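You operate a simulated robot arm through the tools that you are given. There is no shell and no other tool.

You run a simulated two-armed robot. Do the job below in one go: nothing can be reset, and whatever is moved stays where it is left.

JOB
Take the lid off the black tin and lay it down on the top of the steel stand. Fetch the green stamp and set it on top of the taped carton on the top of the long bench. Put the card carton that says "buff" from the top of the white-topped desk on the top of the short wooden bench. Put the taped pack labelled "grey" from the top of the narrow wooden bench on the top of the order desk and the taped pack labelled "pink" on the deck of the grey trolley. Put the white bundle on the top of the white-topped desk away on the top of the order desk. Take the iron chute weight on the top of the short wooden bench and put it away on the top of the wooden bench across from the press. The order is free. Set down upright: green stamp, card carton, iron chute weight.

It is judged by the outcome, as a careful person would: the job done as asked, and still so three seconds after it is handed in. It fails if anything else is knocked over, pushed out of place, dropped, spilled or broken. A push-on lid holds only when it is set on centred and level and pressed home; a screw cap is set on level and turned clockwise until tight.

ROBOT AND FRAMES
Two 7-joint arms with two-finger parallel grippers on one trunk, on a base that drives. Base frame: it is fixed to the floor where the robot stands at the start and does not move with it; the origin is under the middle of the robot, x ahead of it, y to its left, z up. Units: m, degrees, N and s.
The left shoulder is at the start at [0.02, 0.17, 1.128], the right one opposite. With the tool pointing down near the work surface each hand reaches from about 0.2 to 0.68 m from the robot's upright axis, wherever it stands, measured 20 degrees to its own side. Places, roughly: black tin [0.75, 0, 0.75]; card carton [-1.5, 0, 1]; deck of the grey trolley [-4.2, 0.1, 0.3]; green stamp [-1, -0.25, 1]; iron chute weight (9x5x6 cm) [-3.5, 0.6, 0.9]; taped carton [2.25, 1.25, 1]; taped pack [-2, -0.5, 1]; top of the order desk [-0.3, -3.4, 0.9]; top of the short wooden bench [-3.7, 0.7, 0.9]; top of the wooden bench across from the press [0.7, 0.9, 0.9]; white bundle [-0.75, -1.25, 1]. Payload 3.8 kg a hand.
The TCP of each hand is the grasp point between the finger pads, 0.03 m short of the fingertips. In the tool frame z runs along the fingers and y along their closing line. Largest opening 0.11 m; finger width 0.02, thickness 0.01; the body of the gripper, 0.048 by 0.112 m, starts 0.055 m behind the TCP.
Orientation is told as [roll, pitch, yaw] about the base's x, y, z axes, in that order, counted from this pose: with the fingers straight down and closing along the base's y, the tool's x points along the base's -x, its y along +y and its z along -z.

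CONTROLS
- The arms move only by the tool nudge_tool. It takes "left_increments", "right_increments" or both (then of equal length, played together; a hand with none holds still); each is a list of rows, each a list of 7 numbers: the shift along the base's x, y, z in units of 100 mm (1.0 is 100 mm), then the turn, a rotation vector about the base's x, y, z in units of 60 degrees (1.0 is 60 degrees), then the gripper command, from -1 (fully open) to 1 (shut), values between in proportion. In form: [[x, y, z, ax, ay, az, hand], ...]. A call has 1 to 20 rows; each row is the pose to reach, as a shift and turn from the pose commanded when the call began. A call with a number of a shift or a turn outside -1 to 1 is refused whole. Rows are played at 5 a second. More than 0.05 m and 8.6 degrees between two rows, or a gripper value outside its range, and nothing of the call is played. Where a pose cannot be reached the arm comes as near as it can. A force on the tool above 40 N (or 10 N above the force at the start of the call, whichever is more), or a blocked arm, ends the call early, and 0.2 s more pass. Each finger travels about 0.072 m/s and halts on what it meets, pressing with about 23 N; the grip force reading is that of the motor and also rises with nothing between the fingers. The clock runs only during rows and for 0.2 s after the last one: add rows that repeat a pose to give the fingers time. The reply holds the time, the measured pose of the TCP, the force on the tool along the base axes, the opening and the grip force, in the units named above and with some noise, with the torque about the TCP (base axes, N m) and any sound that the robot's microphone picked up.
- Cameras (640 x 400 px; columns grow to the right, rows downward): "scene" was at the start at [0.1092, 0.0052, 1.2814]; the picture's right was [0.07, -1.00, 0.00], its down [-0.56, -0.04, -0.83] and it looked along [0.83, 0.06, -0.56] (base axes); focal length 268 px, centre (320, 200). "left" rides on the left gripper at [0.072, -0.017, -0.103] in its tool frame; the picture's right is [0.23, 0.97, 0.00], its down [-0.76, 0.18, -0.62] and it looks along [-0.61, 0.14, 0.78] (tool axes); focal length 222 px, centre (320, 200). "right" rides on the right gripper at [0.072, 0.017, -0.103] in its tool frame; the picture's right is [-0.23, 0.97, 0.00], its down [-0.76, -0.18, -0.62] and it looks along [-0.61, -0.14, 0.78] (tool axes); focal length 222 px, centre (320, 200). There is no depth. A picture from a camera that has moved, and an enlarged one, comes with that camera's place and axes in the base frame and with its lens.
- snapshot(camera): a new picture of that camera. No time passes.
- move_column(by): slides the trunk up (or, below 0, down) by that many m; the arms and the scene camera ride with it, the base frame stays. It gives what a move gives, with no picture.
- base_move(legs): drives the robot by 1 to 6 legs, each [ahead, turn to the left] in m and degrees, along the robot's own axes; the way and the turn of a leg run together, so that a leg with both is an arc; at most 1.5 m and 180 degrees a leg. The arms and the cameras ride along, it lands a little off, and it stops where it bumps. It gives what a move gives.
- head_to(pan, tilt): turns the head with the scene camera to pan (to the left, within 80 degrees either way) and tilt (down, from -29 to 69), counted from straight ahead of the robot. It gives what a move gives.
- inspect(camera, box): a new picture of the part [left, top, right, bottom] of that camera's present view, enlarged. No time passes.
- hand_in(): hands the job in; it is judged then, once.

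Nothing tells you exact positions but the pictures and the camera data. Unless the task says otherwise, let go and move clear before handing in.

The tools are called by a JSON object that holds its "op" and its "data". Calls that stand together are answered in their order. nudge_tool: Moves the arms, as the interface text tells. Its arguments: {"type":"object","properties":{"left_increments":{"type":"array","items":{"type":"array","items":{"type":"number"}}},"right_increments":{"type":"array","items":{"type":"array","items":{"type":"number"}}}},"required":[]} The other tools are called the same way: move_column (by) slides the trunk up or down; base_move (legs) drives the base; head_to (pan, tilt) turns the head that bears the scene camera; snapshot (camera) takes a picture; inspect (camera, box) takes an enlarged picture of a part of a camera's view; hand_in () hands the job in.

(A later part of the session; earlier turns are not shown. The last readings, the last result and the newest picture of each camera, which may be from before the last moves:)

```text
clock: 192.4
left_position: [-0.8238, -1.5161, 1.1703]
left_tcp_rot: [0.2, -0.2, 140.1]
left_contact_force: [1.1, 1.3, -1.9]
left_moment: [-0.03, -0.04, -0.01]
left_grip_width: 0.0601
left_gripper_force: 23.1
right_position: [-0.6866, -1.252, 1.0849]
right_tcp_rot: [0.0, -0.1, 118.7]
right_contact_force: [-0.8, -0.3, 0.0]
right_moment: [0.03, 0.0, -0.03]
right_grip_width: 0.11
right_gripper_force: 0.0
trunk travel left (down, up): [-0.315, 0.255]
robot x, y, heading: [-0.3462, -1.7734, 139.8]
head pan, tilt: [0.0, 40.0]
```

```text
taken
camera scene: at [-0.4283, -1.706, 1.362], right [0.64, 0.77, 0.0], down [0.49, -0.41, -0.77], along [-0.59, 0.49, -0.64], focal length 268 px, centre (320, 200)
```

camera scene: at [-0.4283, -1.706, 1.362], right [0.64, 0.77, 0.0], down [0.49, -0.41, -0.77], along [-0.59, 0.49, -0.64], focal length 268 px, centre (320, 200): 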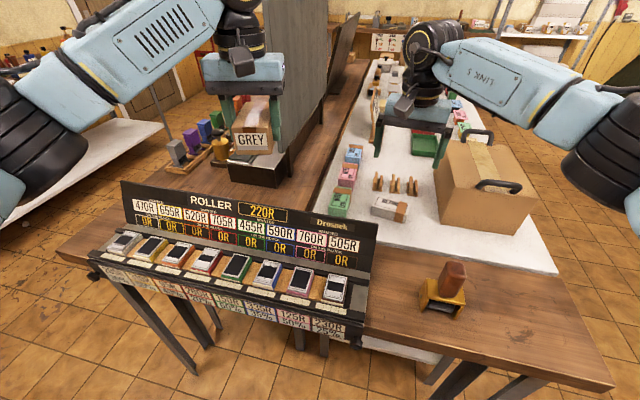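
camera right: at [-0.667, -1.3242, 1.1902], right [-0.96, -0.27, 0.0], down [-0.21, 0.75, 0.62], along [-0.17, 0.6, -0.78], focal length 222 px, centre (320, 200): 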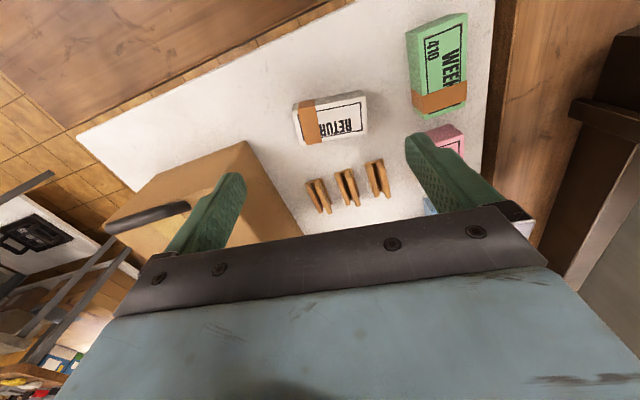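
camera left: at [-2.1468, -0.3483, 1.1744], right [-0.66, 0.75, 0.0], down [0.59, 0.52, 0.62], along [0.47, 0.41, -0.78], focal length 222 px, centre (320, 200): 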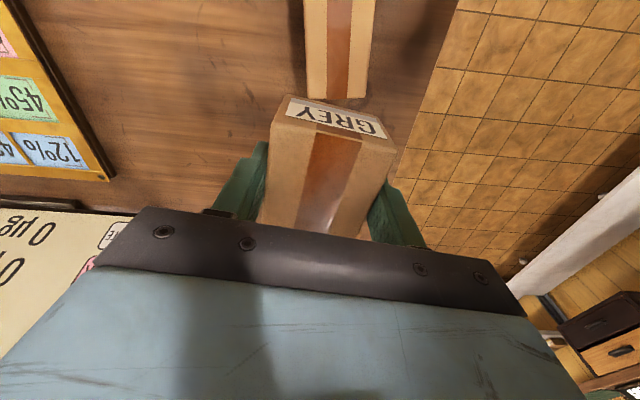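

Bundle position agrees. I check the clearance to the big BUFF box before descending.

{"op": "inspect", "data": {"camera": "scene", "box": [340, 90, 540, 250]}}

{"op": "inspect", "data": {"camera": "right", "box": [100, 80, 420, 260]}}

```text
2.50 times, centred on (440, 170) of scene
camera zoom: at [-0.4283, -1.706, 1.362], right [0.64, 0.77, 0.0], down [0.49, -0.41, -0.77], along [-0.59, 0.49, -0.64], focal length 669 px, centre (20, 275)
```

zoom: 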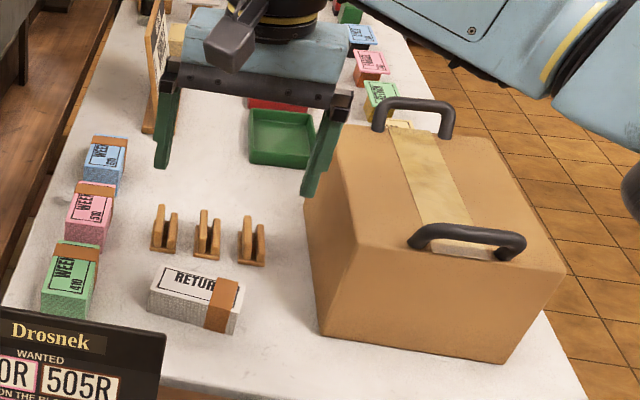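

```text
2.00 times, centred on (260, 170) of right
camera zoom: at [-0.667, -1.3242, 1.1902], right [-0.96, -0.27, 0.0], down [-0.21, 0.75, 0.62], along [-0.17, 0.6, -0.78], focal length 444 px, centre (440, 260)
```

zoom: 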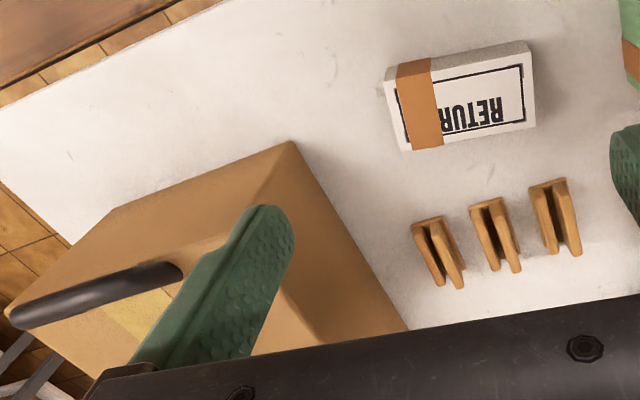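

The box corner is ~6 cm clear of the finger. Descend onto the bundle.

{"op": "nudge_tool", "data": {"right_increments": [[-0.06, 0.02, -0.3, 0, 0, 0, -1], [-0.12, 0.03, -0.6, 0, 0, 0, -1], [-0.12, 0.03, -1, 0, 0, 0, -1], [-0.12, 0.03, -1, 0, 0, 0, -1]]}}

{"op": "snapshot", "data": {"camera": "right"}}

{"op": "inspect", "data": {"camera": "scene", "box": [340, 130, 480, 240]}}

```text
clock: 193.4
left_position: [-0.8245, -1.5163, 1.1707]
left_tcp_rot: [0.1, -0.1, 140.1]
left_contact_force: [0.0, -0.1, -1.9]
left_moment: [-0.01, -0.03, -0.03]
left_grip_width: 0.0596
left_gripper_force: 23.2
right_position: [-0.6996, -1.2494, 0.9851]
right_tcp_rot: [0.0, 0.0, 118.6]
right_contact_force: [0.0, -0.1, -0.7]
right_moment: [0.02, 0.0, -0.01]
right_grip_width: 0.1097
right_gripper_force: 0.0
trunk travel left (down, up): [-0.315, 0.255]
robot x, y, heading: [-0.3451, -1.7754, 139.8]
head pan, tilt: [0.0, 40.0]
```

```text
taken
camera right: at [-0.6792, -1.3216, 1.0895], right [-0.96, -0.27, 0.0], down [-0.21, 0.75, 0.62], along [-0.17, 0.6, -0.78], focal length 222 px, centre (320, 200)
```

right: 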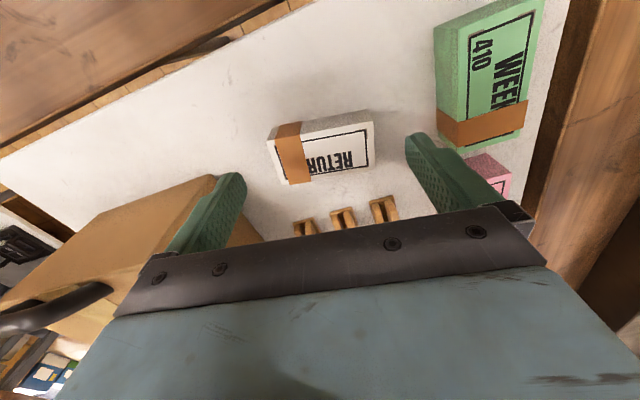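

```text
3.64 times, centred on (410, 185) of scene
camera zoom: at [-0.4282, -1.7062, 1.3621], right [0.64, 0.77, 0.0], down [0.49, -0.41, -0.77], along [-0.59, 0.49, -0.64], focal length 973 px, centre (-7, 254)
```

zoom: 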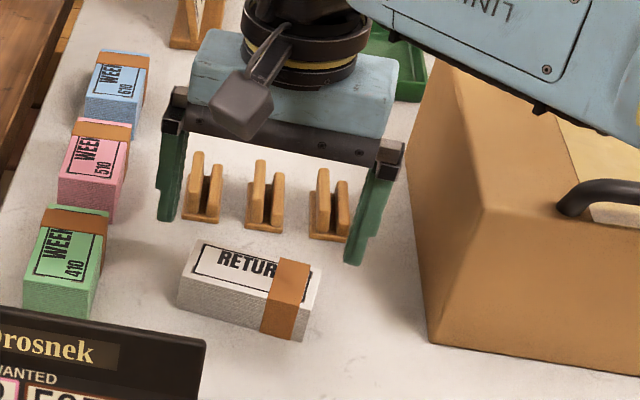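

{"op": "nudge_tool", "data": {"right_increments": [[-0.03, -0.01, -0.2, 0, 0, 0, -1], [-0.03, -0.01, -0.4, 0, 0, 0, -1], [-0.03, -0.01, -0.55, 0, 0, 0, -1], [-0.03, -0.01, -0.55, 0, 0, 0, 0], [-0.03, -0.01, -0.55, 0, 0, 0, 1], [-0.03, -0.01, -0.55, 0, 0, 0, 1], [-0.03, -0.01, -0.55, 0, 0, 0, 1]]}}

{"op": "inspect", "data": {"camera": "scene", "box": [340, 130, 480, 240]}}

```text
clock: 195.0
left_position: [-0.8259, -1.5156, 1.1698]
left_tcp_rot: [0.1, -0.2, 140.0]
left_contact_force: [-0.7, 0.4, -2.9]
left_moment: [0.0, -0.07, 0.02]
left_grip_width: 0.06
left_gripper_force: 23.1
right_position: [-0.7021, -1.2512, 0.9304]
right_tcp_rot: [0.0, 0.0, 118.6]
right_contact_force: [-0.3, 0.2, -0.5]
right_moment: [-0.04, 0.04, -0.02]
right_grip_width: 0.0896
right_gripper_force: 23.1
trunk travel left (down, up): [-0.315, 0.255]
robot x, y, heading: [-0.3486, -1.7735, 139.6]
head pan, tilt: [0.0, 40.0]
```

```text
3.64 times, centred on (410, 185) of scene
camera zoom: at [-0.4284, -1.7058, 1.362], right [0.64, 0.77, 0.0], down [0.49, -0.41, -0.77], along [-0.59, 0.49, -0.64], focal length 973 px, centre (-7, 254)
```

zoom: 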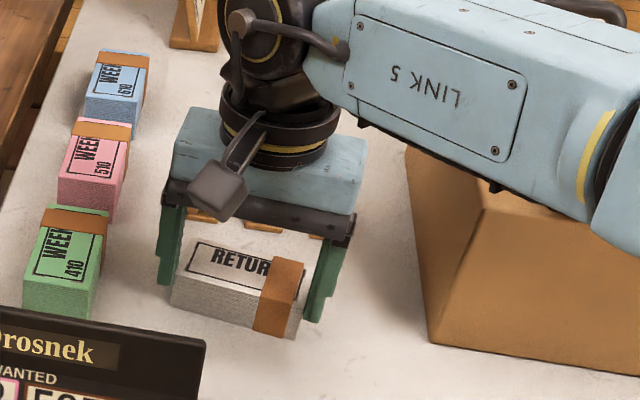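

Gripped at 90 mm. Lift straight up and back away over the clear part.

{"op": "nudge_tool", "data": {"right_increments": [[0, 0, 0.15, 0, 0, 0, 1], [0, 0, 0.4, 0, 0, 0, 1], [0, 0, 0.7, 0, 0, 0, 1], [0, 0, 1, 0, 0, 0, 1]]}}

{"op": "nudge_tool", "data": {"right_increments": [[0, 0, 0.4, 0, 0, 0, 1], [0, 0, 0.8, 0, 0, 0, 1], [0.2, -0.2, 1, 0, 0, 0, 1], [0.5, -0.5, 1, 0, 0, 0, 1], [0.8, -0.8, 1, 0, 0, 0, 1]]}}

{"op": "snapshot", "data": {"camera": "right"}}

{"op": "snapshot", "data": {"camera": "scene"}}

```text
clock: 196.0
left_position: [-0.8249, -1.5161, 1.1717]
left_tcp_rot: [0.1, -0.1, 140.0]
left_contact_force: [-1.0, 0.1, -2.1]
left_moment: [-0.06, -0.05, 0.02]
left_grip_width: 0.06
left_gripper_force: 23.1
right_position: [-0.7013, -1.253, 1.0303]
right_tcp_rot: [0.0, 0.0, 118.6]
right_contact_force: [0.3, 0.5, -0.2]
right_moment: [0.01, -0.02, 0.01]
right_grip_width: 0.0894
right_gripper_force: 23.1
trunk travel left (down, up): [-0.315, 0.255]
robot x, y, heading: [-0.3479, -1.769, 139.9]
head pan, tilt: [0.0, 40.0]
```

```text
clock: 197.2
left_position: [-0.824, -1.5149, 1.1709]
left_tcp_rot: [0.1, 0.0, 140.0]
left_contact_force: [0.2, 0.0, -2.3]
left_moment: [-0.01, -0.03, 0.0]
left_grip_width: 0.0599
left_gripper_force: 23.2
right_position: [-0.6201, -1.3309, 1.1315]
right_tcp_rot: [-0.1, 0.0, 118.6]
right_contact_force: [-0.5, 0.0, -1.3]
right_moment: [-0.06, 0.01, 0.01]
right_grip_width: 0.0895
right_gripper_force: 23.1
trunk travel left (down, up): [-0.315, 0.255]
robot x, y, heading: [-0.3447, -1.7738, 139.9]
head pan, tilt: [0.0, 40.0]
```

```text
taken
camera right: at [-0.5996, -1.404, 1.2351], right [-0.96, -0.26, 0.0], down [-0.21, 0.75, 0.62], along [-0.17, 0.6, -0.78], focal length 222 px, centre (320, 200)
```

right: 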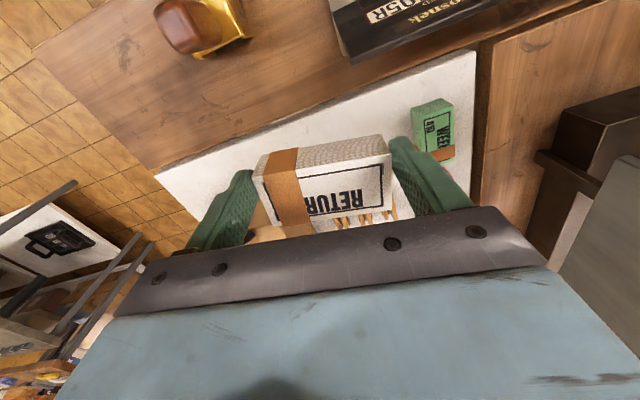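

```text
taken
camera scene: at [-0.4276, -1.706, 1.3621], right [0.64, 0.77, 0.0], down [0.49, -0.41, -0.77], along [-0.59, 0.49, -0.64], focal length 268 px, centre (320, 200)
```

scene: 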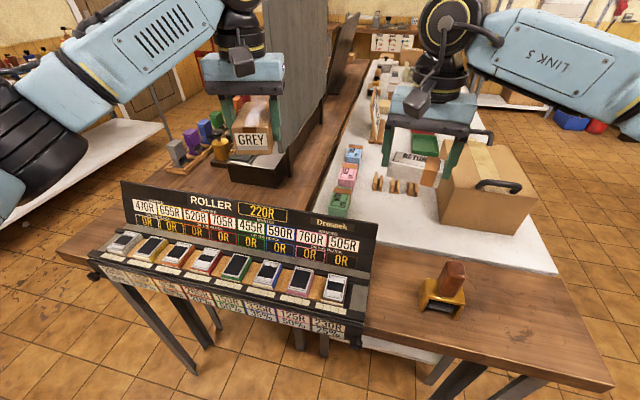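

Both packages held. I back off and drive to stand before the order desk.

{"op": "base_move", "data": {"legs": [[-0.3, 0], [0, 94], [0.85, 0], [0, 72]]}}

{"op": "snapshot", "data": {"camera": "scene"}}

```text
clock: 210.5
left_position: [-0.1897, -3.0179, 1.1707]
left_tcp_rot: [0.0, -0.1, -51.9]
left_contact_force: [-0.8, -1.0, -3.0]
left_moment: [0.03, 0.05, -0.01]
left_grip_width: 0.0599
left_gripper_force: 22.8
right_position: [-0.4265, -3.1566, 1.1296]
right_tcp_rot: [-0.1, 0.0, -73.3]
right_contact_force: [0.1, -0.4, -1.7]
right_moment: [0.05, 0.0, -0.02]
right_grip_width: 0.0894
right_gripper_force: 22.9
trunk travel left (down, up): [-0.315, 0.255]
robot x, y, heading: [-0.6065, -2.6645, -52.1]
head pan, tilt: [0.0, 40.0]
```

```text
taken
camera scene: at [-0.5383, -2.7516, 1.362], right [-0.79, -0.62, 0.0], down [-0.4, 0.51, -0.77], along [0.47, -0.6, -0.64], focal length 268 px, centre (320, 200)
```

scene: 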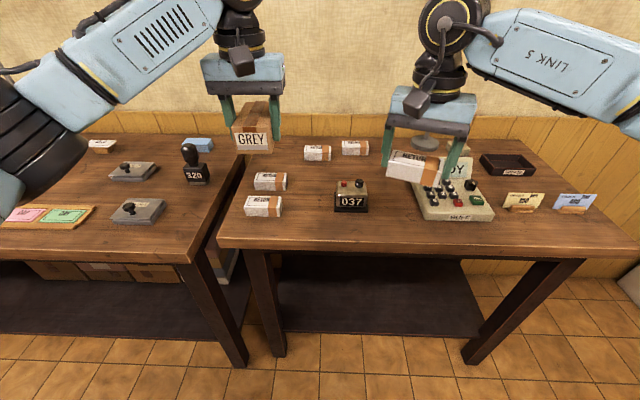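

The order desk (right dark bench with the order machine) has free spots left and right of the "037" counter. Zoom to plan placements.

{"op": "inspect", "data": {"camera": "scene", "box": [220, 120, 520, 270]}}

```text
2.13 times, centred on (370, 195) of scene
camera zoom: at [-0.5383, -2.7516, 1.362], right [-0.79, -0.62, 0.0], down [-0.4, 0.51, -0.77], along [0.47, -0.6, -0.64], focal length 571 px, centre (213, 211)
```

zoom: 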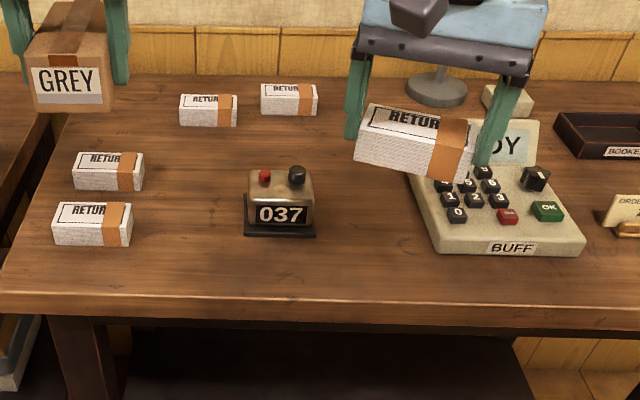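

Plenty of room on both sides of 037. I move 7 cm closer and position both hands above their spots.

{"op": "base_move", "data": {"legs": [[0.07, 0]]}}

{"op": "nudge_tool", "data": {"left_increments": [[-0.2, -0.06, -0.2, 0, 0, 0, 1], [-0.4, -0.12, -0.4, 0, 0, 0, 1], [-0.6, -0.18, -0.6, 0, 0, 0, 1], [-0.87, -0.24, -0.9, 0, 0, 0, 1], [-0.87, -0.24, -1, 0, 0, 0, 1]], "right_increments": [[-0.05, 0, 0, 0, 0, 0.09, 1], [-0.1, 0, -0.2, 0, 0, 0.18, 1], [-0.15, -0.05, -0.4, 0, 0, 0.27, 1], [-0.21, -0.05, -0.7, 0, 0, 0.357, 1], [-0.21, -0.05, -0.7, 0, 0, 0.357, 1]]}}

{"op": "snapshot", "data": {"camera": "scene"}}

```text
clock: 211.5
left_position: [-0.1463, -3.0743, 1.1707]
left_tcp_rot: [0.2, 0.0, -52.0]
left_contact_force: [0.5, 0.3, -2.7]
left_moment: [0.07, 0.04, 0.01]
left_grip_width: 0.0599
left_gripper_force: 23.4
right_position: [-0.3843, -3.2122, 1.1303]
right_tcp_rot: [0.0, 0.0, -73.4]
right_contact_force: [0.1, 0.2, -0.5]
right_moment: [0.01, 0.02, -0.01]
right_grip_width: 0.0892
right_gripper_force: 23.7
trunk travel left (down, up): [-0.315, 0.255]
robot x, y, heading: [-0.5588, -2.7188, -52.4]
head pan, tilt: [0.0, 40.0]
```

```text
clock: 212.7
left_position: [-0.2338, -3.0971, 1.0708]
left_tcp_rot: [0.0, -0.1, -51.9]
left_contact_force: [0.3, -0.2, -2.7]
left_moment: [0.05, 0.05, -0.02]
left_grip_width: 0.06
left_gripper_force: 22.9
right_position: [-0.4046, -3.2153, 1.0602]
right_tcp_rot: [0.1, 0.1, -51.9]
right_contact_force: [0.4, 0.7, -0.4]
right_moment: [-0.03, 0.0, 0.0]
right_grip_width: 0.0893
right_gripper_force: 23.1
trunk travel left (down, up): [-0.315, 0.255]
robot x, y, heading: [-0.5659, -2.7189, -52.1]
head pan, tilt: [0.0, 40.0]
```

```text
taken
camera scene: at [-0.4954, -2.8059, 1.362], right [-0.79, -0.62, 0.0], down [-0.4, 0.51, -0.77], along [0.47, -0.6, -0.64], focal length 268 px, centre (320, 200)
```

scene: 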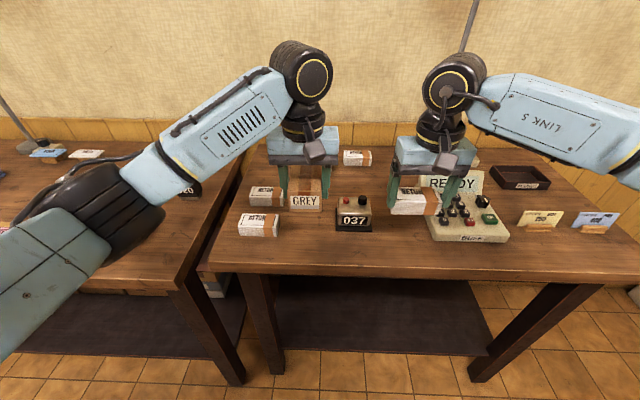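

{"op": "nudge_tool", "data": {"left_increments": [[0, 0, -0.3, 0, 0, 0, 1], [0, 0, -0.6, 0, 0, 0, 1], [0, 0, -0.6, 0, 0, 0, 1]], "right_increments": [[0, 0.02, -0.25, 0, 0, 0, 1], [0, 0.04, -0.5, 0, 0, 0, 1], [0, 0.04, -0.5, 0, 0, 0, 1]]}}

{"op": "inspect", "data": {"camera": "scene", "box": [220, 150, 520, 300]}}

{"op": "snapshot", "data": {"camera": "left"}}

```text
clock: 213.5
left_position: [-0.2338, -3.0964, 1.0105]
left_tcp_rot: [0.0, -0.1, -51.9]
left_contact_force: [0.2, 0.5, -1.9]
left_moment: [0.04, 0.0, -0.02]
left_grip_width: 0.0598
left_gripper_force: 22.9
right_position: [-0.4045, -3.2114, 1.0098]
right_tcp_rot: [0.0, 0.0, -52.0]
right_contact_force: [0.3, -0.6, -0.9]
right_moment: [0.0, -0.02, 0.0]
right_grip_width: 0.0894
right_gripper_force: 23.4
trunk travel left (down, up): [-0.315, 0.255]
robot x, y, heading: [-0.5602, -2.7223, -52.4]
head pan, tilt: [0.0, 40.0]
```

```text
2.13 times, centred on (370, 225) of scene
camera zoom: at [-0.4959, -2.8062, 1.362], right [-0.79, -0.62, 0.0], down [-0.4, 0.51, -0.77], along [0.47, -0.6, -0.64], focal length 571 px, centre (213, 147)
```

zoom: 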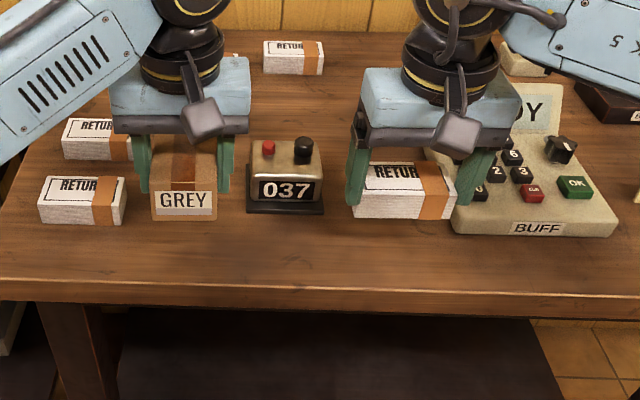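

```text
taken
camera left: at [-0.2927, -3.0502, 1.1148], right [0.63, 0.78, 0.0], down [0.61, -0.49, 0.62], along [0.49, -0.39, -0.78], focal length 222 px, centre (320, 200)
```

left: 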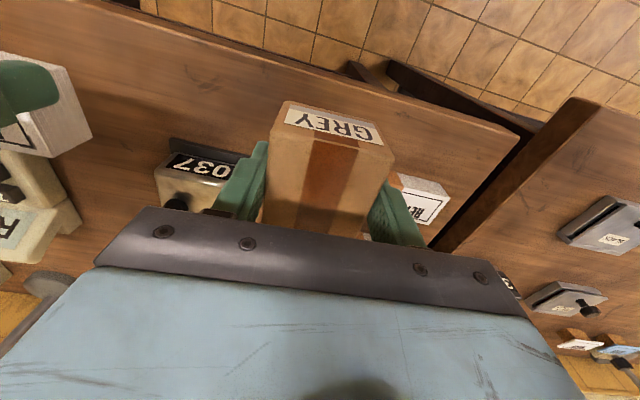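

I shift both slightly away from the desk's front edge and continue lowering in small steps.

{"op": "nudge_tool", "data": {"left_increments": [[0.15, -0.2, 0, 0, 0, 0, 1], [0.15, -0.2, -0.2, 0, 0, 0, 1], [0.15, -0.2, -0.4, 0, 0, 0, 1], [0.15, -0.2, -0.4, 0, 0, 0, 1]], "right_increments": [[0.22, 0, 0, 0, 0, 0, 1], [0.22, 0, -0.15, 0, 0, 0, 1], [0.22, 0, -0.35, 0, 0, 0, 1], [0.22, 0, -0.35, 0, 0, 0, 1]]}}

{"op": "inspect", "data": {"camera": "scene", "box": [220, 150, 520, 300]}}

```text
clock: 214.5
left_position: [-0.2192, -3.1155, 0.9704]
left_tcp_rot: [0.1, -0.1, -51.9]
left_contact_force: [0.3, 0.9, -2.2]
left_moment: [0.05, 0.03, -0.01]
left_grip_width: 0.0599
left_gripper_force: 22.9
right_position: [-0.3839, -3.2116, 0.9752]
right_tcp_rot: [0.0, 0.0, -51.9]
right_contact_force: [-0.3, 0.9, -0.7]
right_moment: [0.03, 0.03, 0.02]
right_grip_width: 0.0893
right_gripper_force: 23.0
trunk travel left (down, up): [-0.315, 0.255]
robot x, y, heading: [-0.5589, -2.7193, -52.5]
head pan, tilt: [0.0, 40.0]
```

```text
2.13 times, centred on (370, 225) of scene
camera zoom: at [-0.4961, -2.8062, 1.3621], right [-0.79, -0.62, 0.0], down [-0.4, 0.51, -0.77], along [0.47, -0.6, -0.64], focal length 571 px, centre (213, 147)
```

zoom: 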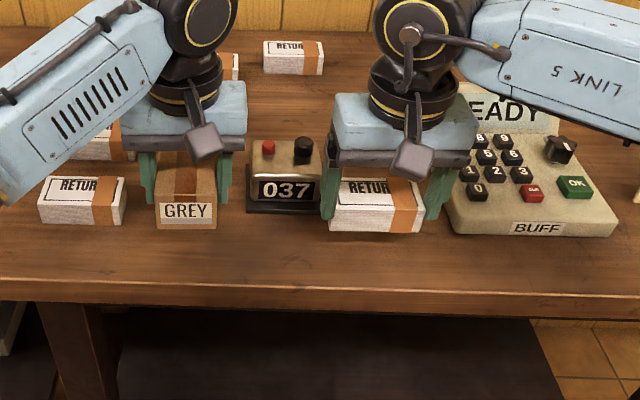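

{"op": "nudge_tool", "data": {"left_increments": [[0, 0, -0.06, 0, 0, 0, 1], [0, 0, -0.12, 0, 0, 0, 1], [0, 0, -0.18, 0, 0, 0, 1], [0, 0, -0.18, 0, 0, 0, 1]], "right_increments": [[0, 0, -0.06, 0, 0, 0, 1], [0, 0, -0.12, 0, 0, 0, 1], [0, 0, -0.18, 0, 0, 0, 1], [0, 0, -0.18, 0, 0, 0, 1]]}}

```text
clock: 215.5
left_position: [-0.2191, -3.1167, 0.9522]
left_tcp_rot: [0.1, -0.1, -51.9]
left_contact_force: [-0.2, -0.6, -2.6]
left_moment: [0.02, 0.0, 0.02]
left_grip_width: 0.0596
left_gripper_force: 22.4
right_position: [-0.3838, -3.2125, 0.9561]
right_tcp_rot: [0.0, 0.0, -52.0]
right_contact_force: [-0.1, -0.5, -1.0]
right_moment: [-0.01, 0.01, 0.0]
right_grip_width: 0.0894
right_gripper_force: 23.0
trunk travel left (down, up): [-0.315, 0.255]
robot x, y, heading: [-0.5582, -2.7227, -52.1]
head pan, tilt: [0.0, 40.0]
```

{"op": "nudge_tool", "data": {"left_increments": [[0, 0, -0.03, 0, 0, 0, 1], [0, 0, -0.06, 0, 0, 0, 1], [0, 0, -0.09, 0, 0, 0, 1], [0, 0, -0.09, 0, 0, 0, 1]], "right_increments": [[0, 0, -0.04, 0, 0, 0, 1], [0, 0, -0.08, 0, 0, 0, 1], [0, 0, -0.12, 0, 0, 0, 1], [0, 0, -0.12, 0, 0, 0, 1]]}}

{"op": "inspect", "data": {"camera": "scene", "box": [220, 150, 520, 300]}}

```text
clock: 216.5
left_position: [-0.2178, -3.1162, 0.9451]
left_tcp_rot: [0.0, -0.1, -52.0]
left_contact_force: [0.6, -0.1, -3.0]
left_moment: [0.01, 0.01, 0.01]
left_grip_width: 0.0598
left_gripper_force: 23.1
right_position: [-0.3837, -3.2111, 0.9446]
right_tcp_rot: [0.0, -0.1, -52.0]
right_contact_force: [-0.2, 0.5, -1.1]
right_moment: [0.03, 0.0, 0.01]
right_grip_width: 0.0892
right_gripper_force: 22.9
trunk travel left (down, up): [-0.315, 0.255]
robot x, y, heading: [-0.5594, -2.7191, -52.1]
head pan, tilt: [0.0, 40.0]
```

```text
2.13 times, centred on (370, 225) of scene
camera zoom: at [-0.4959, -2.8064, 1.362], right [-0.79, -0.62, 0.0], down [-0.4, 0.51, -0.77], along [0.47, -0.6, -0.64], focal length 571 px, centre (213, 147)
```

zoom: 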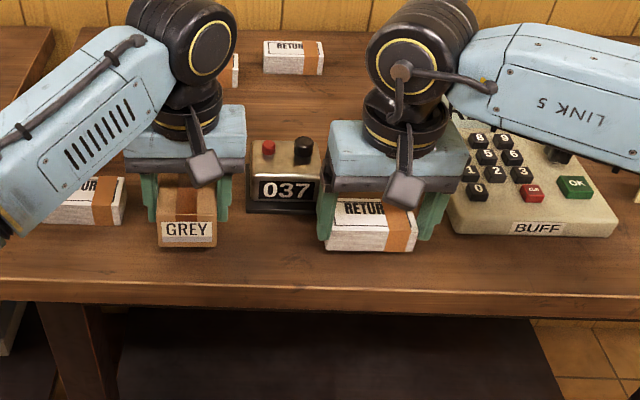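

{"op": "nudge_tool", "data": {"left_increments": [[0, 0, -0.03, 0, 0, 0, 1], [0, 0, -0.06, 0, 0, 0, 1], [0, 0, -0.06, 0, 0, 0, 1]], "right_increments": [[0, 0, -0.03, 0, 0, 0, 1], [0, 0, -0.06, 0, 0, 0, 1], [0, 0, -0.06, 0, 0, 0, 1]]}}

{"op": "nudge_tool", "data": {"left_increments": [[0, 0, -0.02, 0, 0, 0, 1], [0, 0, -0.04, 0, 0, 0, 1], [0, 0, -0.04, 0, 0, 0, 1]], "right_increments": [[0, 0, -0.02, 0, 0, 0, 1], [0, 0, -0.04, 0, 0, 0, 1], [0, 0, -0.04, 0, 0, 0, 1]]}}

```text
clock: 217.3
left_position: [-0.2176, -3.1162, 0.9378]
left_tcp_rot: [0.1, 0.1, -52.0]
left_contact_force: [0.0, -0.3, -2.0]
left_moment: [0.07, 0.06, 0.02]
left_grip_width: 0.0602
left_gripper_force: 22.8
right_position: [-0.3844, -3.2109, 0.9395]
right_tcp_rot: [0.0, 0.0, -52.0]
right_contact_force: [-0.5, 0.6, -1.3]
right_moment: [0.03, 0.04, 0.01]
right_grip_width: 0.0893
right_gripper_force: 22.6
trunk travel left (down, up): [-0.315, 0.255]
robot x, y, heading: [-0.5615, -2.7209, -52.0]
head pan, tilt: [0.0, 40.0]
```

```text
clock: 218.1
left_position: [-0.219, -3.1158, 0.9347]
left_tcp_rot: [0.1, 0.0, -52.0]
left_contact_force: [0.9, -0.5, -2.9]
left_moment: [0.04, 0.03, -0.03]
left_grip_width: 0.0597
left_gripper_force: 23.2
right_position: [-0.3835, -3.213, 0.9345]
right_tcp_rot: [0.0, 0.1, -51.9]
right_contact_force: [-0.6, 0.1, -0.1]
right_moment: [0.0, 0.01, 0.01]
right_grip_width: 0.0896
right_gripper_force: 22.7
trunk travel left (down, up): [-0.315, 0.255]
robot x, y, heading: [-0.5631, -2.7204, -52.0]
head pan, tilt: [0.0, 40.0]
```

{"op": "nudge_tool", "data": {"left_increments": [[0, 0, -0.02, 0, 0, 0, 1], [0, 0, -0.04, 0, 0, 0, 1], [0, 0, -0.04, 0, 0, 0, 1]], "right_increments": [[0, 0, -0.02, 0, 0, 0, 1], [0, 0, -0.03, 0, 0, 0, 1], [0, 0, -0.03, 0, 0, 0, 1]]}}

{"op": "inspect", "data": {"camera": "scene", "box": [280, 200, 440, 300]}}

```text
clock: 218.9
left_position: [-0.2193, -3.1164, 0.9291]
left_tcp_rot: [0.1, 0.1, -52.0]
left_contact_force: [-0.5, -0.4, -2.5]
left_moment: [0.07, 0.07, 0.03]
left_grip_width: 0.0596
left_gripper_force: 23.7
right_position: [-0.3828, -3.211, 0.9318]
right_tcp_rot: [-0.1, -0.1, -52.0]
right_contact_force: [0.1, 0.0, -1.5]
right_moment: [0.06, 0.02, 0.01]
right_grip_width: 0.0892
right_gripper_force: 22.8
trunk travel left (down, up): [-0.315, 0.255]
robot x, y, heading: [-0.5642, -2.7213, -52.1]
head pan, tilt: [0.0, 40.0]
```

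```text
4.00 times, centred on (360, 250) of scene
camera zoom: at [-0.4959, -2.8064, 1.362], right [-0.79, -0.62, 0.0], down [-0.4, 0.51, -0.77], along [0.47, -0.6, -0.64], focal length 1070 px, centre (160, 0)
```

zoom: 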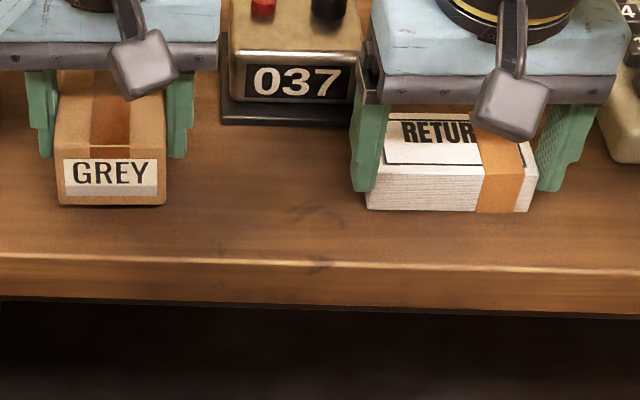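

{"op": "nudge_tool", "data": {"left_increments": [[0, 0, -0.03, 0, 0, 0, 1], [0, 0, -0.05, 0, 0, 0, 1], [0, 0, -0.05, 0, 0, 0, 1]], "right_increments": [[0, 0, -0.03, 0, 0, 0, 1], [0, 0, -0.05, 0, 0, 0, 1], [0, 0, -0.05, 0, 0, 0, 1]]}}

{"op": "nudge_tool", "data": {"left_increments": [[0, 0, -0.02, 0, 0, 0, 1], [0, 0, -0.04, 0, 0, 0, 1], [0, 0, -0.04, 0, 0, 0, 1]], "right_increments": [[0, 0, -0.02, 0, 0, 0, 1], [0, 0, -0.04, 0, 0, 0, 1], [0, 0, -0.04, 0, 0, 0, 1]]}}

```text
clock: 219.7
left_position: [-0.2177, -3.1147, 0.9253]
left_tcp_rot: [0.1, -0.1, -51.9]
left_contact_force: [-0.6, -0.6, -2.0]
left_moment: [0.06, 0.03, -0.02]
left_grip_width: 0.0596
left_gripper_force: 23.3
right_position: [-0.3842, -3.2118, 0.9285]
right_tcp_rot: [0.1, -0.3, -52.0]
right_contact_force: [-2.8, -1.2, 18.3]
right_moment: [-0.14, 0.28, -0.01]
right_grip_width: 0.0898
right_gripper_force: 22.8
trunk travel left (down, up): [-0.315, 0.255]
robot x, y, heading: [-0.5602, -2.7216, -52.0]
head pan, tilt: [0.0, 40.0]
```

```text
clock: 220.5
left_position: [-0.2198, -3.1148, 0.9221]
left_tcp_rot: [0.0, 0.0, -52.0]
left_contact_force: [-0.2, -0.6, -3.4]
left_moment: [0.05, 0.02, -0.03]
left_grip_width: 0.0598
left_gripper_force: 23.3
right_position: [-0.3831, -3.2119, 0.9249]
right_tcp_rot: [0.0, -0.2, -52.0]
right_contact_force: [-1.6, -4.7, 22.1]
right_moment: [-0.24, 0.0, -0.11]
right_grip_width: 0.0896
right_gripper_force: 23.1
trunk travel left (down, up): [-0.315, 0.255]
robot x, y, heading: [-0.5659, -2.7232, -51.9]
head pan, tilt: [0.0, 40.0]
```

Right bundle touches down; release it while the left continues down.

{"op": "nudge_tool", "data": {"left_increments": [[0, 0, -0.03, 0, 0, 0, 1], [0, 0, -0.03, 0, 0, 0, 1], [0, 0, -0.03, 0, 0, 0, 1]], "right_increments": [[0, 0, 0.02, 0, 0, 0, -0.7], [0, 0, 0.02, 0, 0, 0, -1], [0, 0, 0.02, 0, 0, 0, -1]]}}

{"op": "inspect", "data": {"camera": "scene", "box": [280, 200, 440, 300]}}

```text
clock: 221.3
left_position: [-0.218, -3.116, 0.9189]
left_tcp_rot: [-0.1, -0.3, -51.9]
left_contact_force: [4.7, -3.7, 15.6]
left_moment: [0.38, 0.15, -0.06]
left_grip_width: 0.0596
left_gripper_force: 23.0
right_position: [-0.3849, -3.2108, 0.9253]
right_tcp_rot: [0.0, 0.0, -52.1]
right_contact_force: [-0.1, -0.6, 0.6]
right_moment: [0.01, 0.03, -0.02]
right_grip_width: 0.11
right_gripper_force: 0.0
trunk travel left (down, up): [-0.315, 0.255]
robot x, y, heading: [-0.561, -2.7226, -51.9]
head pan, tilt: [0.0, 40.0]
```

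```text
4.00 times, centred on (360, 250) of scene
camera zoom: at [-0.4962, -2.8058, 1.3622], right [-0.79, -0.62, 0.0], down [-0.4, 0.51, -0.77], along [0.47, -0.6, -0.64], focal length 1070 px, centre (160, 0)
```

zoom: 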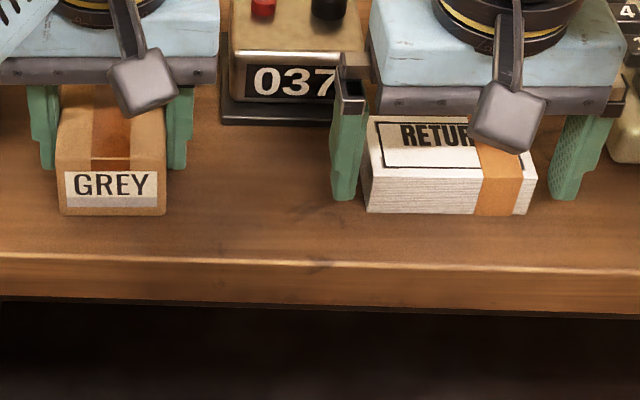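

Both are down. Release GREY with a small opening and raise both hands.

{"op": "nudge_tool", "data": {"left_increments": [[0, 0, 0.02, 0, 0, 0, 0], [0, 0, 0.02, 0, 0, 0, -0.36], [0, 0, 0.02, 0, 0, 0, -0.36], [0, 0, 0.3, 0, 0, 0, -0.36], [0, 0, 0.7, 0, 0, 0, -0.36], [0, 0, 1, 0, 0, 0, -0.36]], "right_increments": [[0, 0, 0.2, 0, 0, 0, -1], [0, 0, 0.5, 0, 0, 0, -1], [0, 0, 0.8, 0, 0, 0, -1], [0, 0, 1, 0, 0, 0, -1], [0, 0, 1, 0, 0, 0, -1], [0, 0, 1, 0, 0, 0, -1]]}}

{"op": "nudge_tool", "data": {"left_increments": [[0, 0, 0.4, 0, 0, 0, -0.36], [0, 0, 0.8, 0, 0, 0, -1], [0, 0, 1, 0, 0, 0, -1]], "right_increments": [[0, 0, 0.4, 0, 0, 0, -1], [0, 0, 0.8, 0, 0, 0, -1], [0, 0, 1, 0, 0, 0, -1]]}}

{"op": "inspect", "data": {"camera": "scene", "box": [220, 150, 520, 300]}}

```text
clock: 222.7
left_position: [-0.2199, -3.1162, 1.0175]
left_tcp_rot: [0.2, -0.1, -51.8]
left_contact_force: [0.1, -0.8, 0.4]
left_moment: [0.01, 0.04, 0.0]
left_grip_width: 0.0746
left_gripper_force: 0.1
right_position: [-0.3844, -3.2111, 1.0253]
right_tcp_rot: [0.0, 0.0, -51.9]
right_contact_force: [0.5, -0.2, -0.4]
right_moment: [-0.01, 0.02, -0.01]
right_grip_width: 0.1102
right_gripper_force: 0.0
trunk travel left (down, up): [-0.315, 0.255]
robot x, y, heading: [-0.5617, -2.722, -51.8]
head pan, tilt: [0.0, 40.0]
```

```text
clock: 223.5
left_position: [-0.2191, -3.1161, 1.118]
left_tcp_rot: [0.2, -0.1, -51.9]
left_contact_force: [0.2, 0.0, 0.7]
left_moment: [-0.01, 0.0, 0.02]
left_grip_width: 0.1102
left_gripper_force: 0.0
right_position: [-0.3851, -3.2107, 1.1253]
right_tcp_rot: [0.0, 0.1, -52.0]
right_contact_force: [0.2, -0.1, -0.2]
right_moment: [-0.03, -0.04, 0.0]
right_grip_width: 0.1099
right_gripper_force: 0.1
trunk travel left (down, up): [-0.315, 0.255]
robot x, y, heading: [-0.5612, -2.7196, -52.1]
head pan, tilt: [0.0, 40.0]
```

```text
2.13 times, centred on (370, 225) of scene
camera zoom: at [-0.4961, -2.8059, 1.362], right [-0.79, -0.62, 0.0], down [-0.4, 0.51, -0.77], along [0.47, -0.6, -0.64], focal length 571 px, centre (213, 147)
```

zoom: 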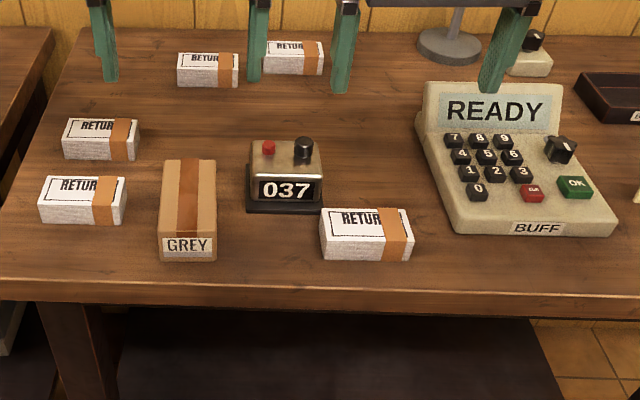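

Both placed cleanly. Now I return along the corridor to the PINK pack.

{"op": "base_move", "data": {"legs": [[-0.15, 0], [0, -135], [0.72, 0], [0, -50], [1.49, 0], [0, -86]]}}

{"op": "snapshot", "data": {"camera": "scene"}}

```text
clock: 247.0
left_position: [-1.7479, -0.9103, 1.1184]
left_tcp_rot: [0.1, 0.0, 35.5]
left_contact_force: [-0.3, 0.8, -0.6]
left_moment: [-0.04, 0.01, 0.03]
left_grip_width: 0.11
left_gripper_force: 0.0
right_position: [-1.659, -1.0806, 1.1244]
right_tcp_rot: [0.0, 0.0, 35.4]
right_contact_force: [-0.2, -0.2, 1.1]
right_moment: [0.01, 0.0, 0.01]
right_grip_width: 0.1099
right_gripper_force: 0.1
trunk travel left (down, up): [-0.315, 0.255]
robot x, y, heading: [-2.155, -1.2359, 35.5]
head pan, tilt: [0.0, 40.0]
```

```text
taken
camera scene: at [-2.0703, -1.1738, 1.362], right [0.58, -0.81, 0.0], down [-0.52, -0.37, -0.77], along [0.62, 0.44, -0.64], focal length 268 px, centre (320, 200)
```

scene: 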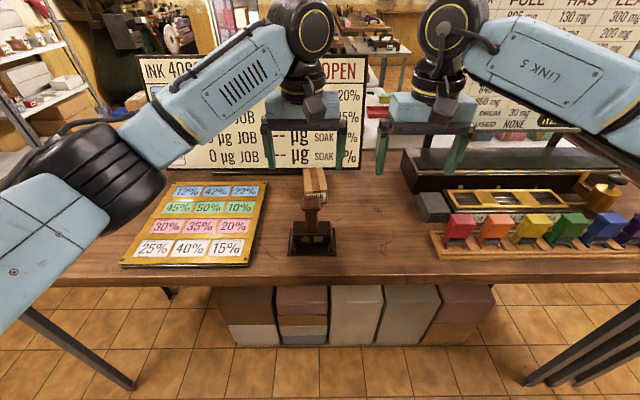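

{"op": "inspect", "data": {"camera": "scene", "box": [260, 140, 380, 260]}}

{"op": "snapshot", "data": {"camera": "left"}}

{"op": "snapshot", "data": {"camera": "right"}}

```text
3.33 times, centred on (320, 200) of scene
camera zoom: at [-2.0703, -1.1738, 1.362], right [0.58, -0.81, 0.0], down [-0.52, -0.37, -0.77], along [0.62, 0.44, -0.64], focal length 892 px, centre (320, 200)
```

zoom: 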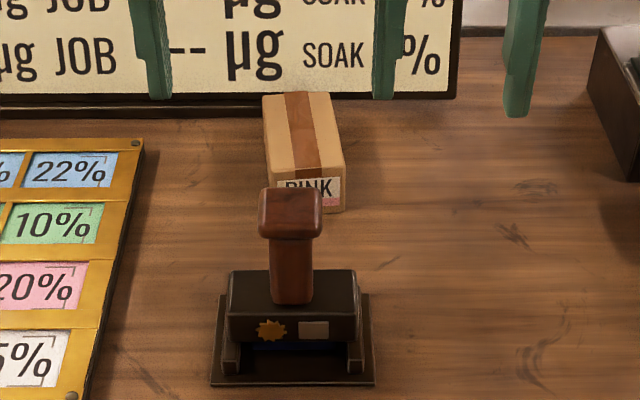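

```text
taken
camera left: at [-1.7962, -0.9665, 1.2222], right [-0.75, 0.66, 0.0], down [0.52, 0.59, 0.62], along [0.41, 0.47, -0.78], focal length 222 px, centre (320, 200)
```

left: 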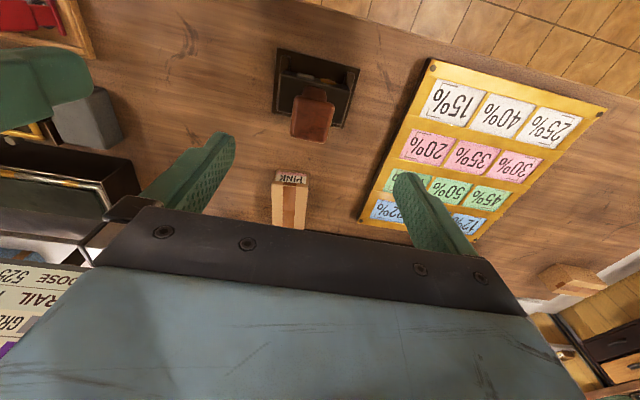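

```text
taken
camera right: at [-1.728, -1.109, 1.23], right [-0.38, 0.92, 0.0], down [0.72, 0.3, 0.62], along [0.58, 0.24, -0.78], focal length 222 px, centre (320, 200)
```

right: 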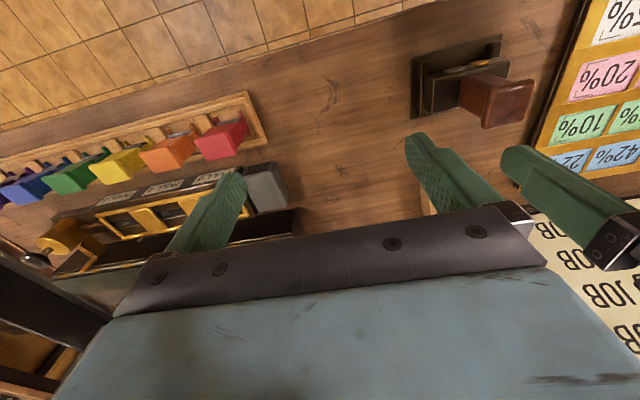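

PINK at ≈[-1.584,-0.808], behind the embosser. I move closer and turn a bit right so it lies in the left arm's sector.

{"op": "base_move", "data": {"legs": [[0.13, 0], [0, -15]]}}

{"op": "snapshot", "data": {"camera": "scene"}}

{"op": "snapshot", "data": {"camera": "left"}}

```text
clock: 249.2
left_position: [-1.5712, -0.9514, 1.1185]
left_tcp_rot: [0.1, 0.0, 20.5]
left_contact_force: [0.3, 0.4, -0.6]
left_moment: [0.01, -0.01, 0.0]
left_grip_width: 0.1096
left_gripper_force: 0.1
right_position: [-1.5313, -1.1374, 1.1254]
right_tcp_rot: [0.0, -0.1, 20.6]
right_contact_force: [0.8, 0.3, -0.6]
right_moment: [0.03, -0.03, 0.0]
right_grip_width: 0.1099
right_gripper_force: 0.0
trunk travel left (down, up): [-0.315, 0.255]
robot x, y, heading: [-2.0467, -1.1597, 20.7]
head pan, tilt: [0.0, 40.0]
```

```text
taken
camera scene: at [-1.9517, -1.1233, 1.362], right [0.35, -0.94, 0.0], down [-0.6, -0.23, -0.77], along [0.72, 0.27, -0.64], focal length 268 px, centre (320, 200)
```

scene: 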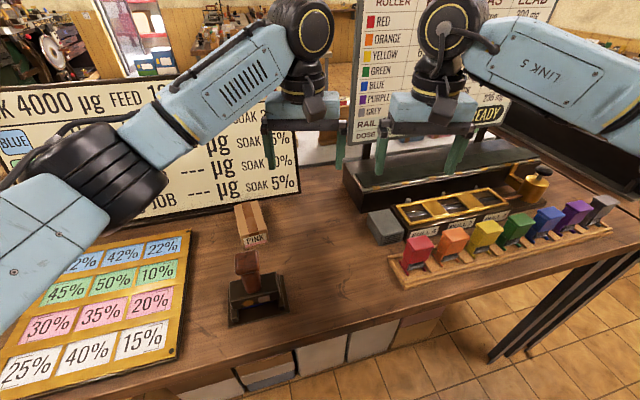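

```text
taken
camera left: at [-1.6337, -0.9935, 1.2222], right [-0.56, 0.83, 0.0], down [0.65, 0.43, 0.62], along [0.52, 0.35, -0.78], focal length 222 px, centre (320, 200)
```

left: 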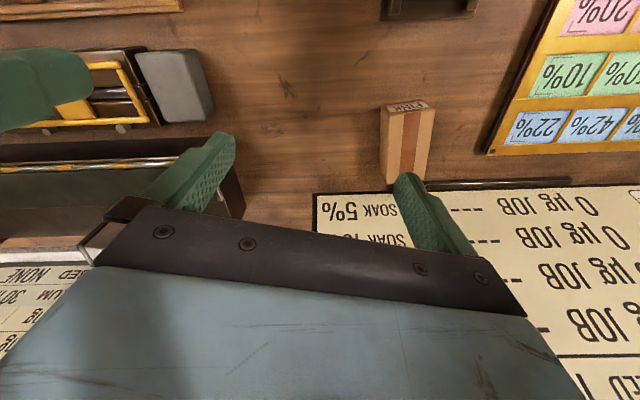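

I shift the left hand toward +y above PINK, rotating +20°.

{"op": "nudge_tool", "data": {"left_increments": [[-0.03, 0.3, 0, 0, 0, 0.11, -1], [-0.06, 0.6, 0, 0, 0, 0.22, -1], [-0.09, 0.9, 0, 0, 0, 0.333, -1], [-0.09, 0.9, 0, 0, 0, 0.333, -1]]}}

{"op": "nudge_tool", "data": {"left_increments": [[-0.05, 0.45, 0, 0, 0, 0, -1], [-0.05, 0.5, -0.4, 0, 0, 0, -1], [-0.05, 0.5, -0.6, 0, 0, 0, -1], [-0.05, 0.5, -0.6, 0, 0, 0, -1]]}}

{"op": "snapshot", "data": {"camera": "left"}}

{"op": "snapshot", "data": {"camera": "scene"}}

```text
clock: 250.2
left_position: [-1.5799, -0.8607, 1.1188]
left_tcp_rot: [0.2, -0.1, 40.6]
left_contact_force: [-0.1, 0.8, 1.1]
left_moment: [0.04, -0.06, 0.01]
left_grip_width: 0.11
left_gripper_force: 0.0
right_position: [-1.5306, -1.138, 1.126]
right_tcp_rot: [0.0, -0.1, 20.6]
right_contact_force: [-0.5, -0.2, -0.2]
right_moment: [0.06, 0.01, 0.0]
right_grip_width: 0.11
right_gripper_force: 0.2
trunk travel left (down, up): [-0.315, 0.255]
robot x, y, heading: [-2.053, -1.1603, 20.7]
head pan, tilt: [0.0, 40.0]
```

```text
clock: 251.2
left_position: [-1.5854, -0.8117, 1.0563]
left_tcp_rot: [0.0, 0.0, 40.5]
left_contact_force: [0.1, -0.3, 0.4]
left_moment: [0.02, 0.01, -0.04]
left_grip_width: 0.11
left_gripper_force: 0.1
right_position: [-1.5314, -1.1374, 1.1245]
right_tcp_rot: [0.0, 0.0, 20.6]
right_contact_force: [-1.1, 0.3, -0.2]
right_moment: [0.02, -0.03, 0.05]
right_grip_width: 0.11
right_gripper_force: 0.1
trunk travel left (down, up): [-0.315, 0.255]
robot x, y, heading: [-2.0528, -1.1602, 20.8]
head pan, tilt: [0.0, 40.0]
```

```text
taken
camera left: at [-1.63, -0.8722, 1.1615], right [-0.81, 0.59, 0.0], down [0.46, 0.63, 0.62], along [0.37, 0.5, -0.78], focal length 222 px, centre (320, 200)
```

left: 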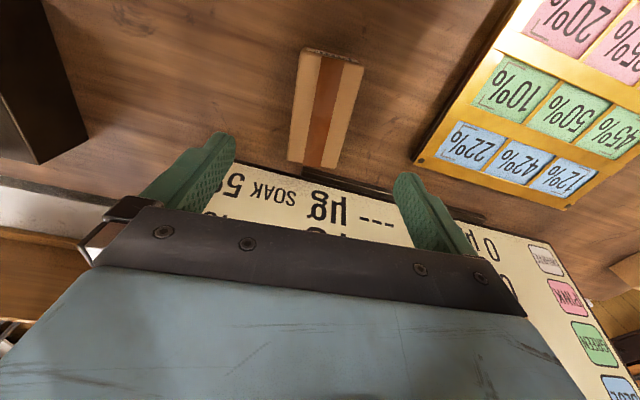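

```text
taken
camera scene: at [-1.9519, -1.1229, 1.362], right [0.35, -0.94, 0.0], down [-0.6, -0.23, -0.77], along [0.72, 0.27, -0.64], focal length 268 px, centre (320, 200)
```

scene: 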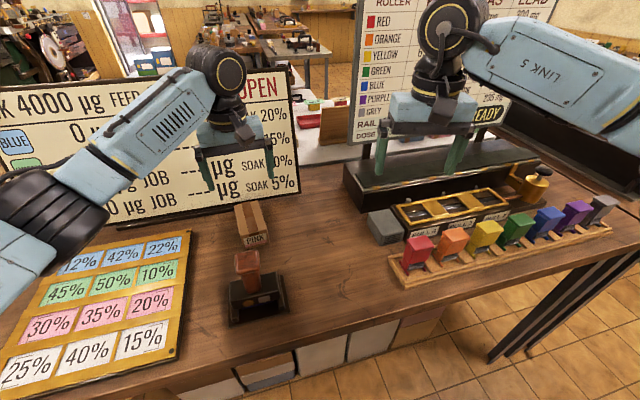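

Aligned. Descend to PINK and grip.

{"op": "nudge_tool", "data": {"left_increments": [[-0.03, -0.02, -0.3, 0, 0, 0, -1], [-0.06, -0.03, -0.6, 0, 0, 0, -1], [-0.06, -0.03, -0.9, 0, 0, 0, -1], [-0.06, -0.03, -0.9, 0, 0, 0, -1]]}}

{"op": "snapshot", "data": {"camera": "left"}}

{"op": "inspect", "data": {"camera": "scene", "box": [160, 120, 340, 260]}}

```text
clock: 252.2
left_position: [-1.5932, -0.8144, 0.9665]
left_tcp_rot: [0.0, -0.2, 40.6]
left_contact_force: [-0.6, 1.0, -0.1]
left_moment: [0.02, 0.01, -0.04]
left_grip_width: 0.1099
left_gripper_force: 0.1
right_position: [-1.5301, -1.1377, 1.1249]
right_tcp_rot: [0.1, 0.0, 20.6]
right_contact_force: [0.0, -0.5, -0.8]
right_moment: [-0.02, 0.01, -0.01]
right_grip_width: 0.1098
right_gripper_force: 0.1
trunk travel left (down, up): [-0.315, 0.255]
robot x, y, heading: [-2.0549, -1.1604, 20.5]
head pan, tilt: [0.0, 40.0]
```

```text
taken
camera left: at [-1.6366, -0.875, 1.0714], right [-0.81, 0.59, 0.0], down [0.46, 0.63, 0.62], along [0.37, 0.5, -0.78], focal length 222 px, centre (320, 200)
```

left: 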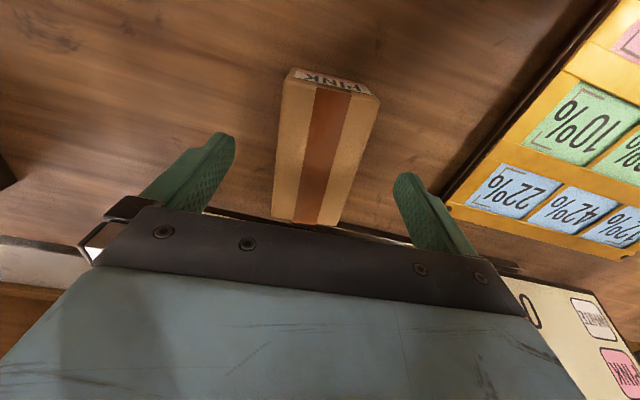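

```text
2.86 times, centred on (250, 190) of scene
camera zoom: at [-1.9521, -1.1228, 1.3621], right [0.35, -0.94, 0.0], down [-0.6, -0.23, -0.77], along [0.72, 0.27, -0.64], focal length 765 px, centre (520, 229)
```

zoom: 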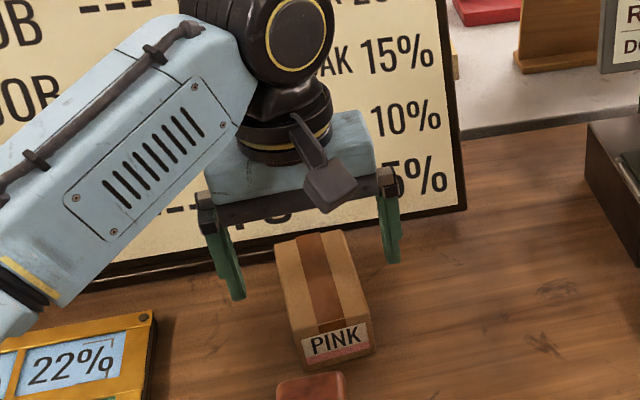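

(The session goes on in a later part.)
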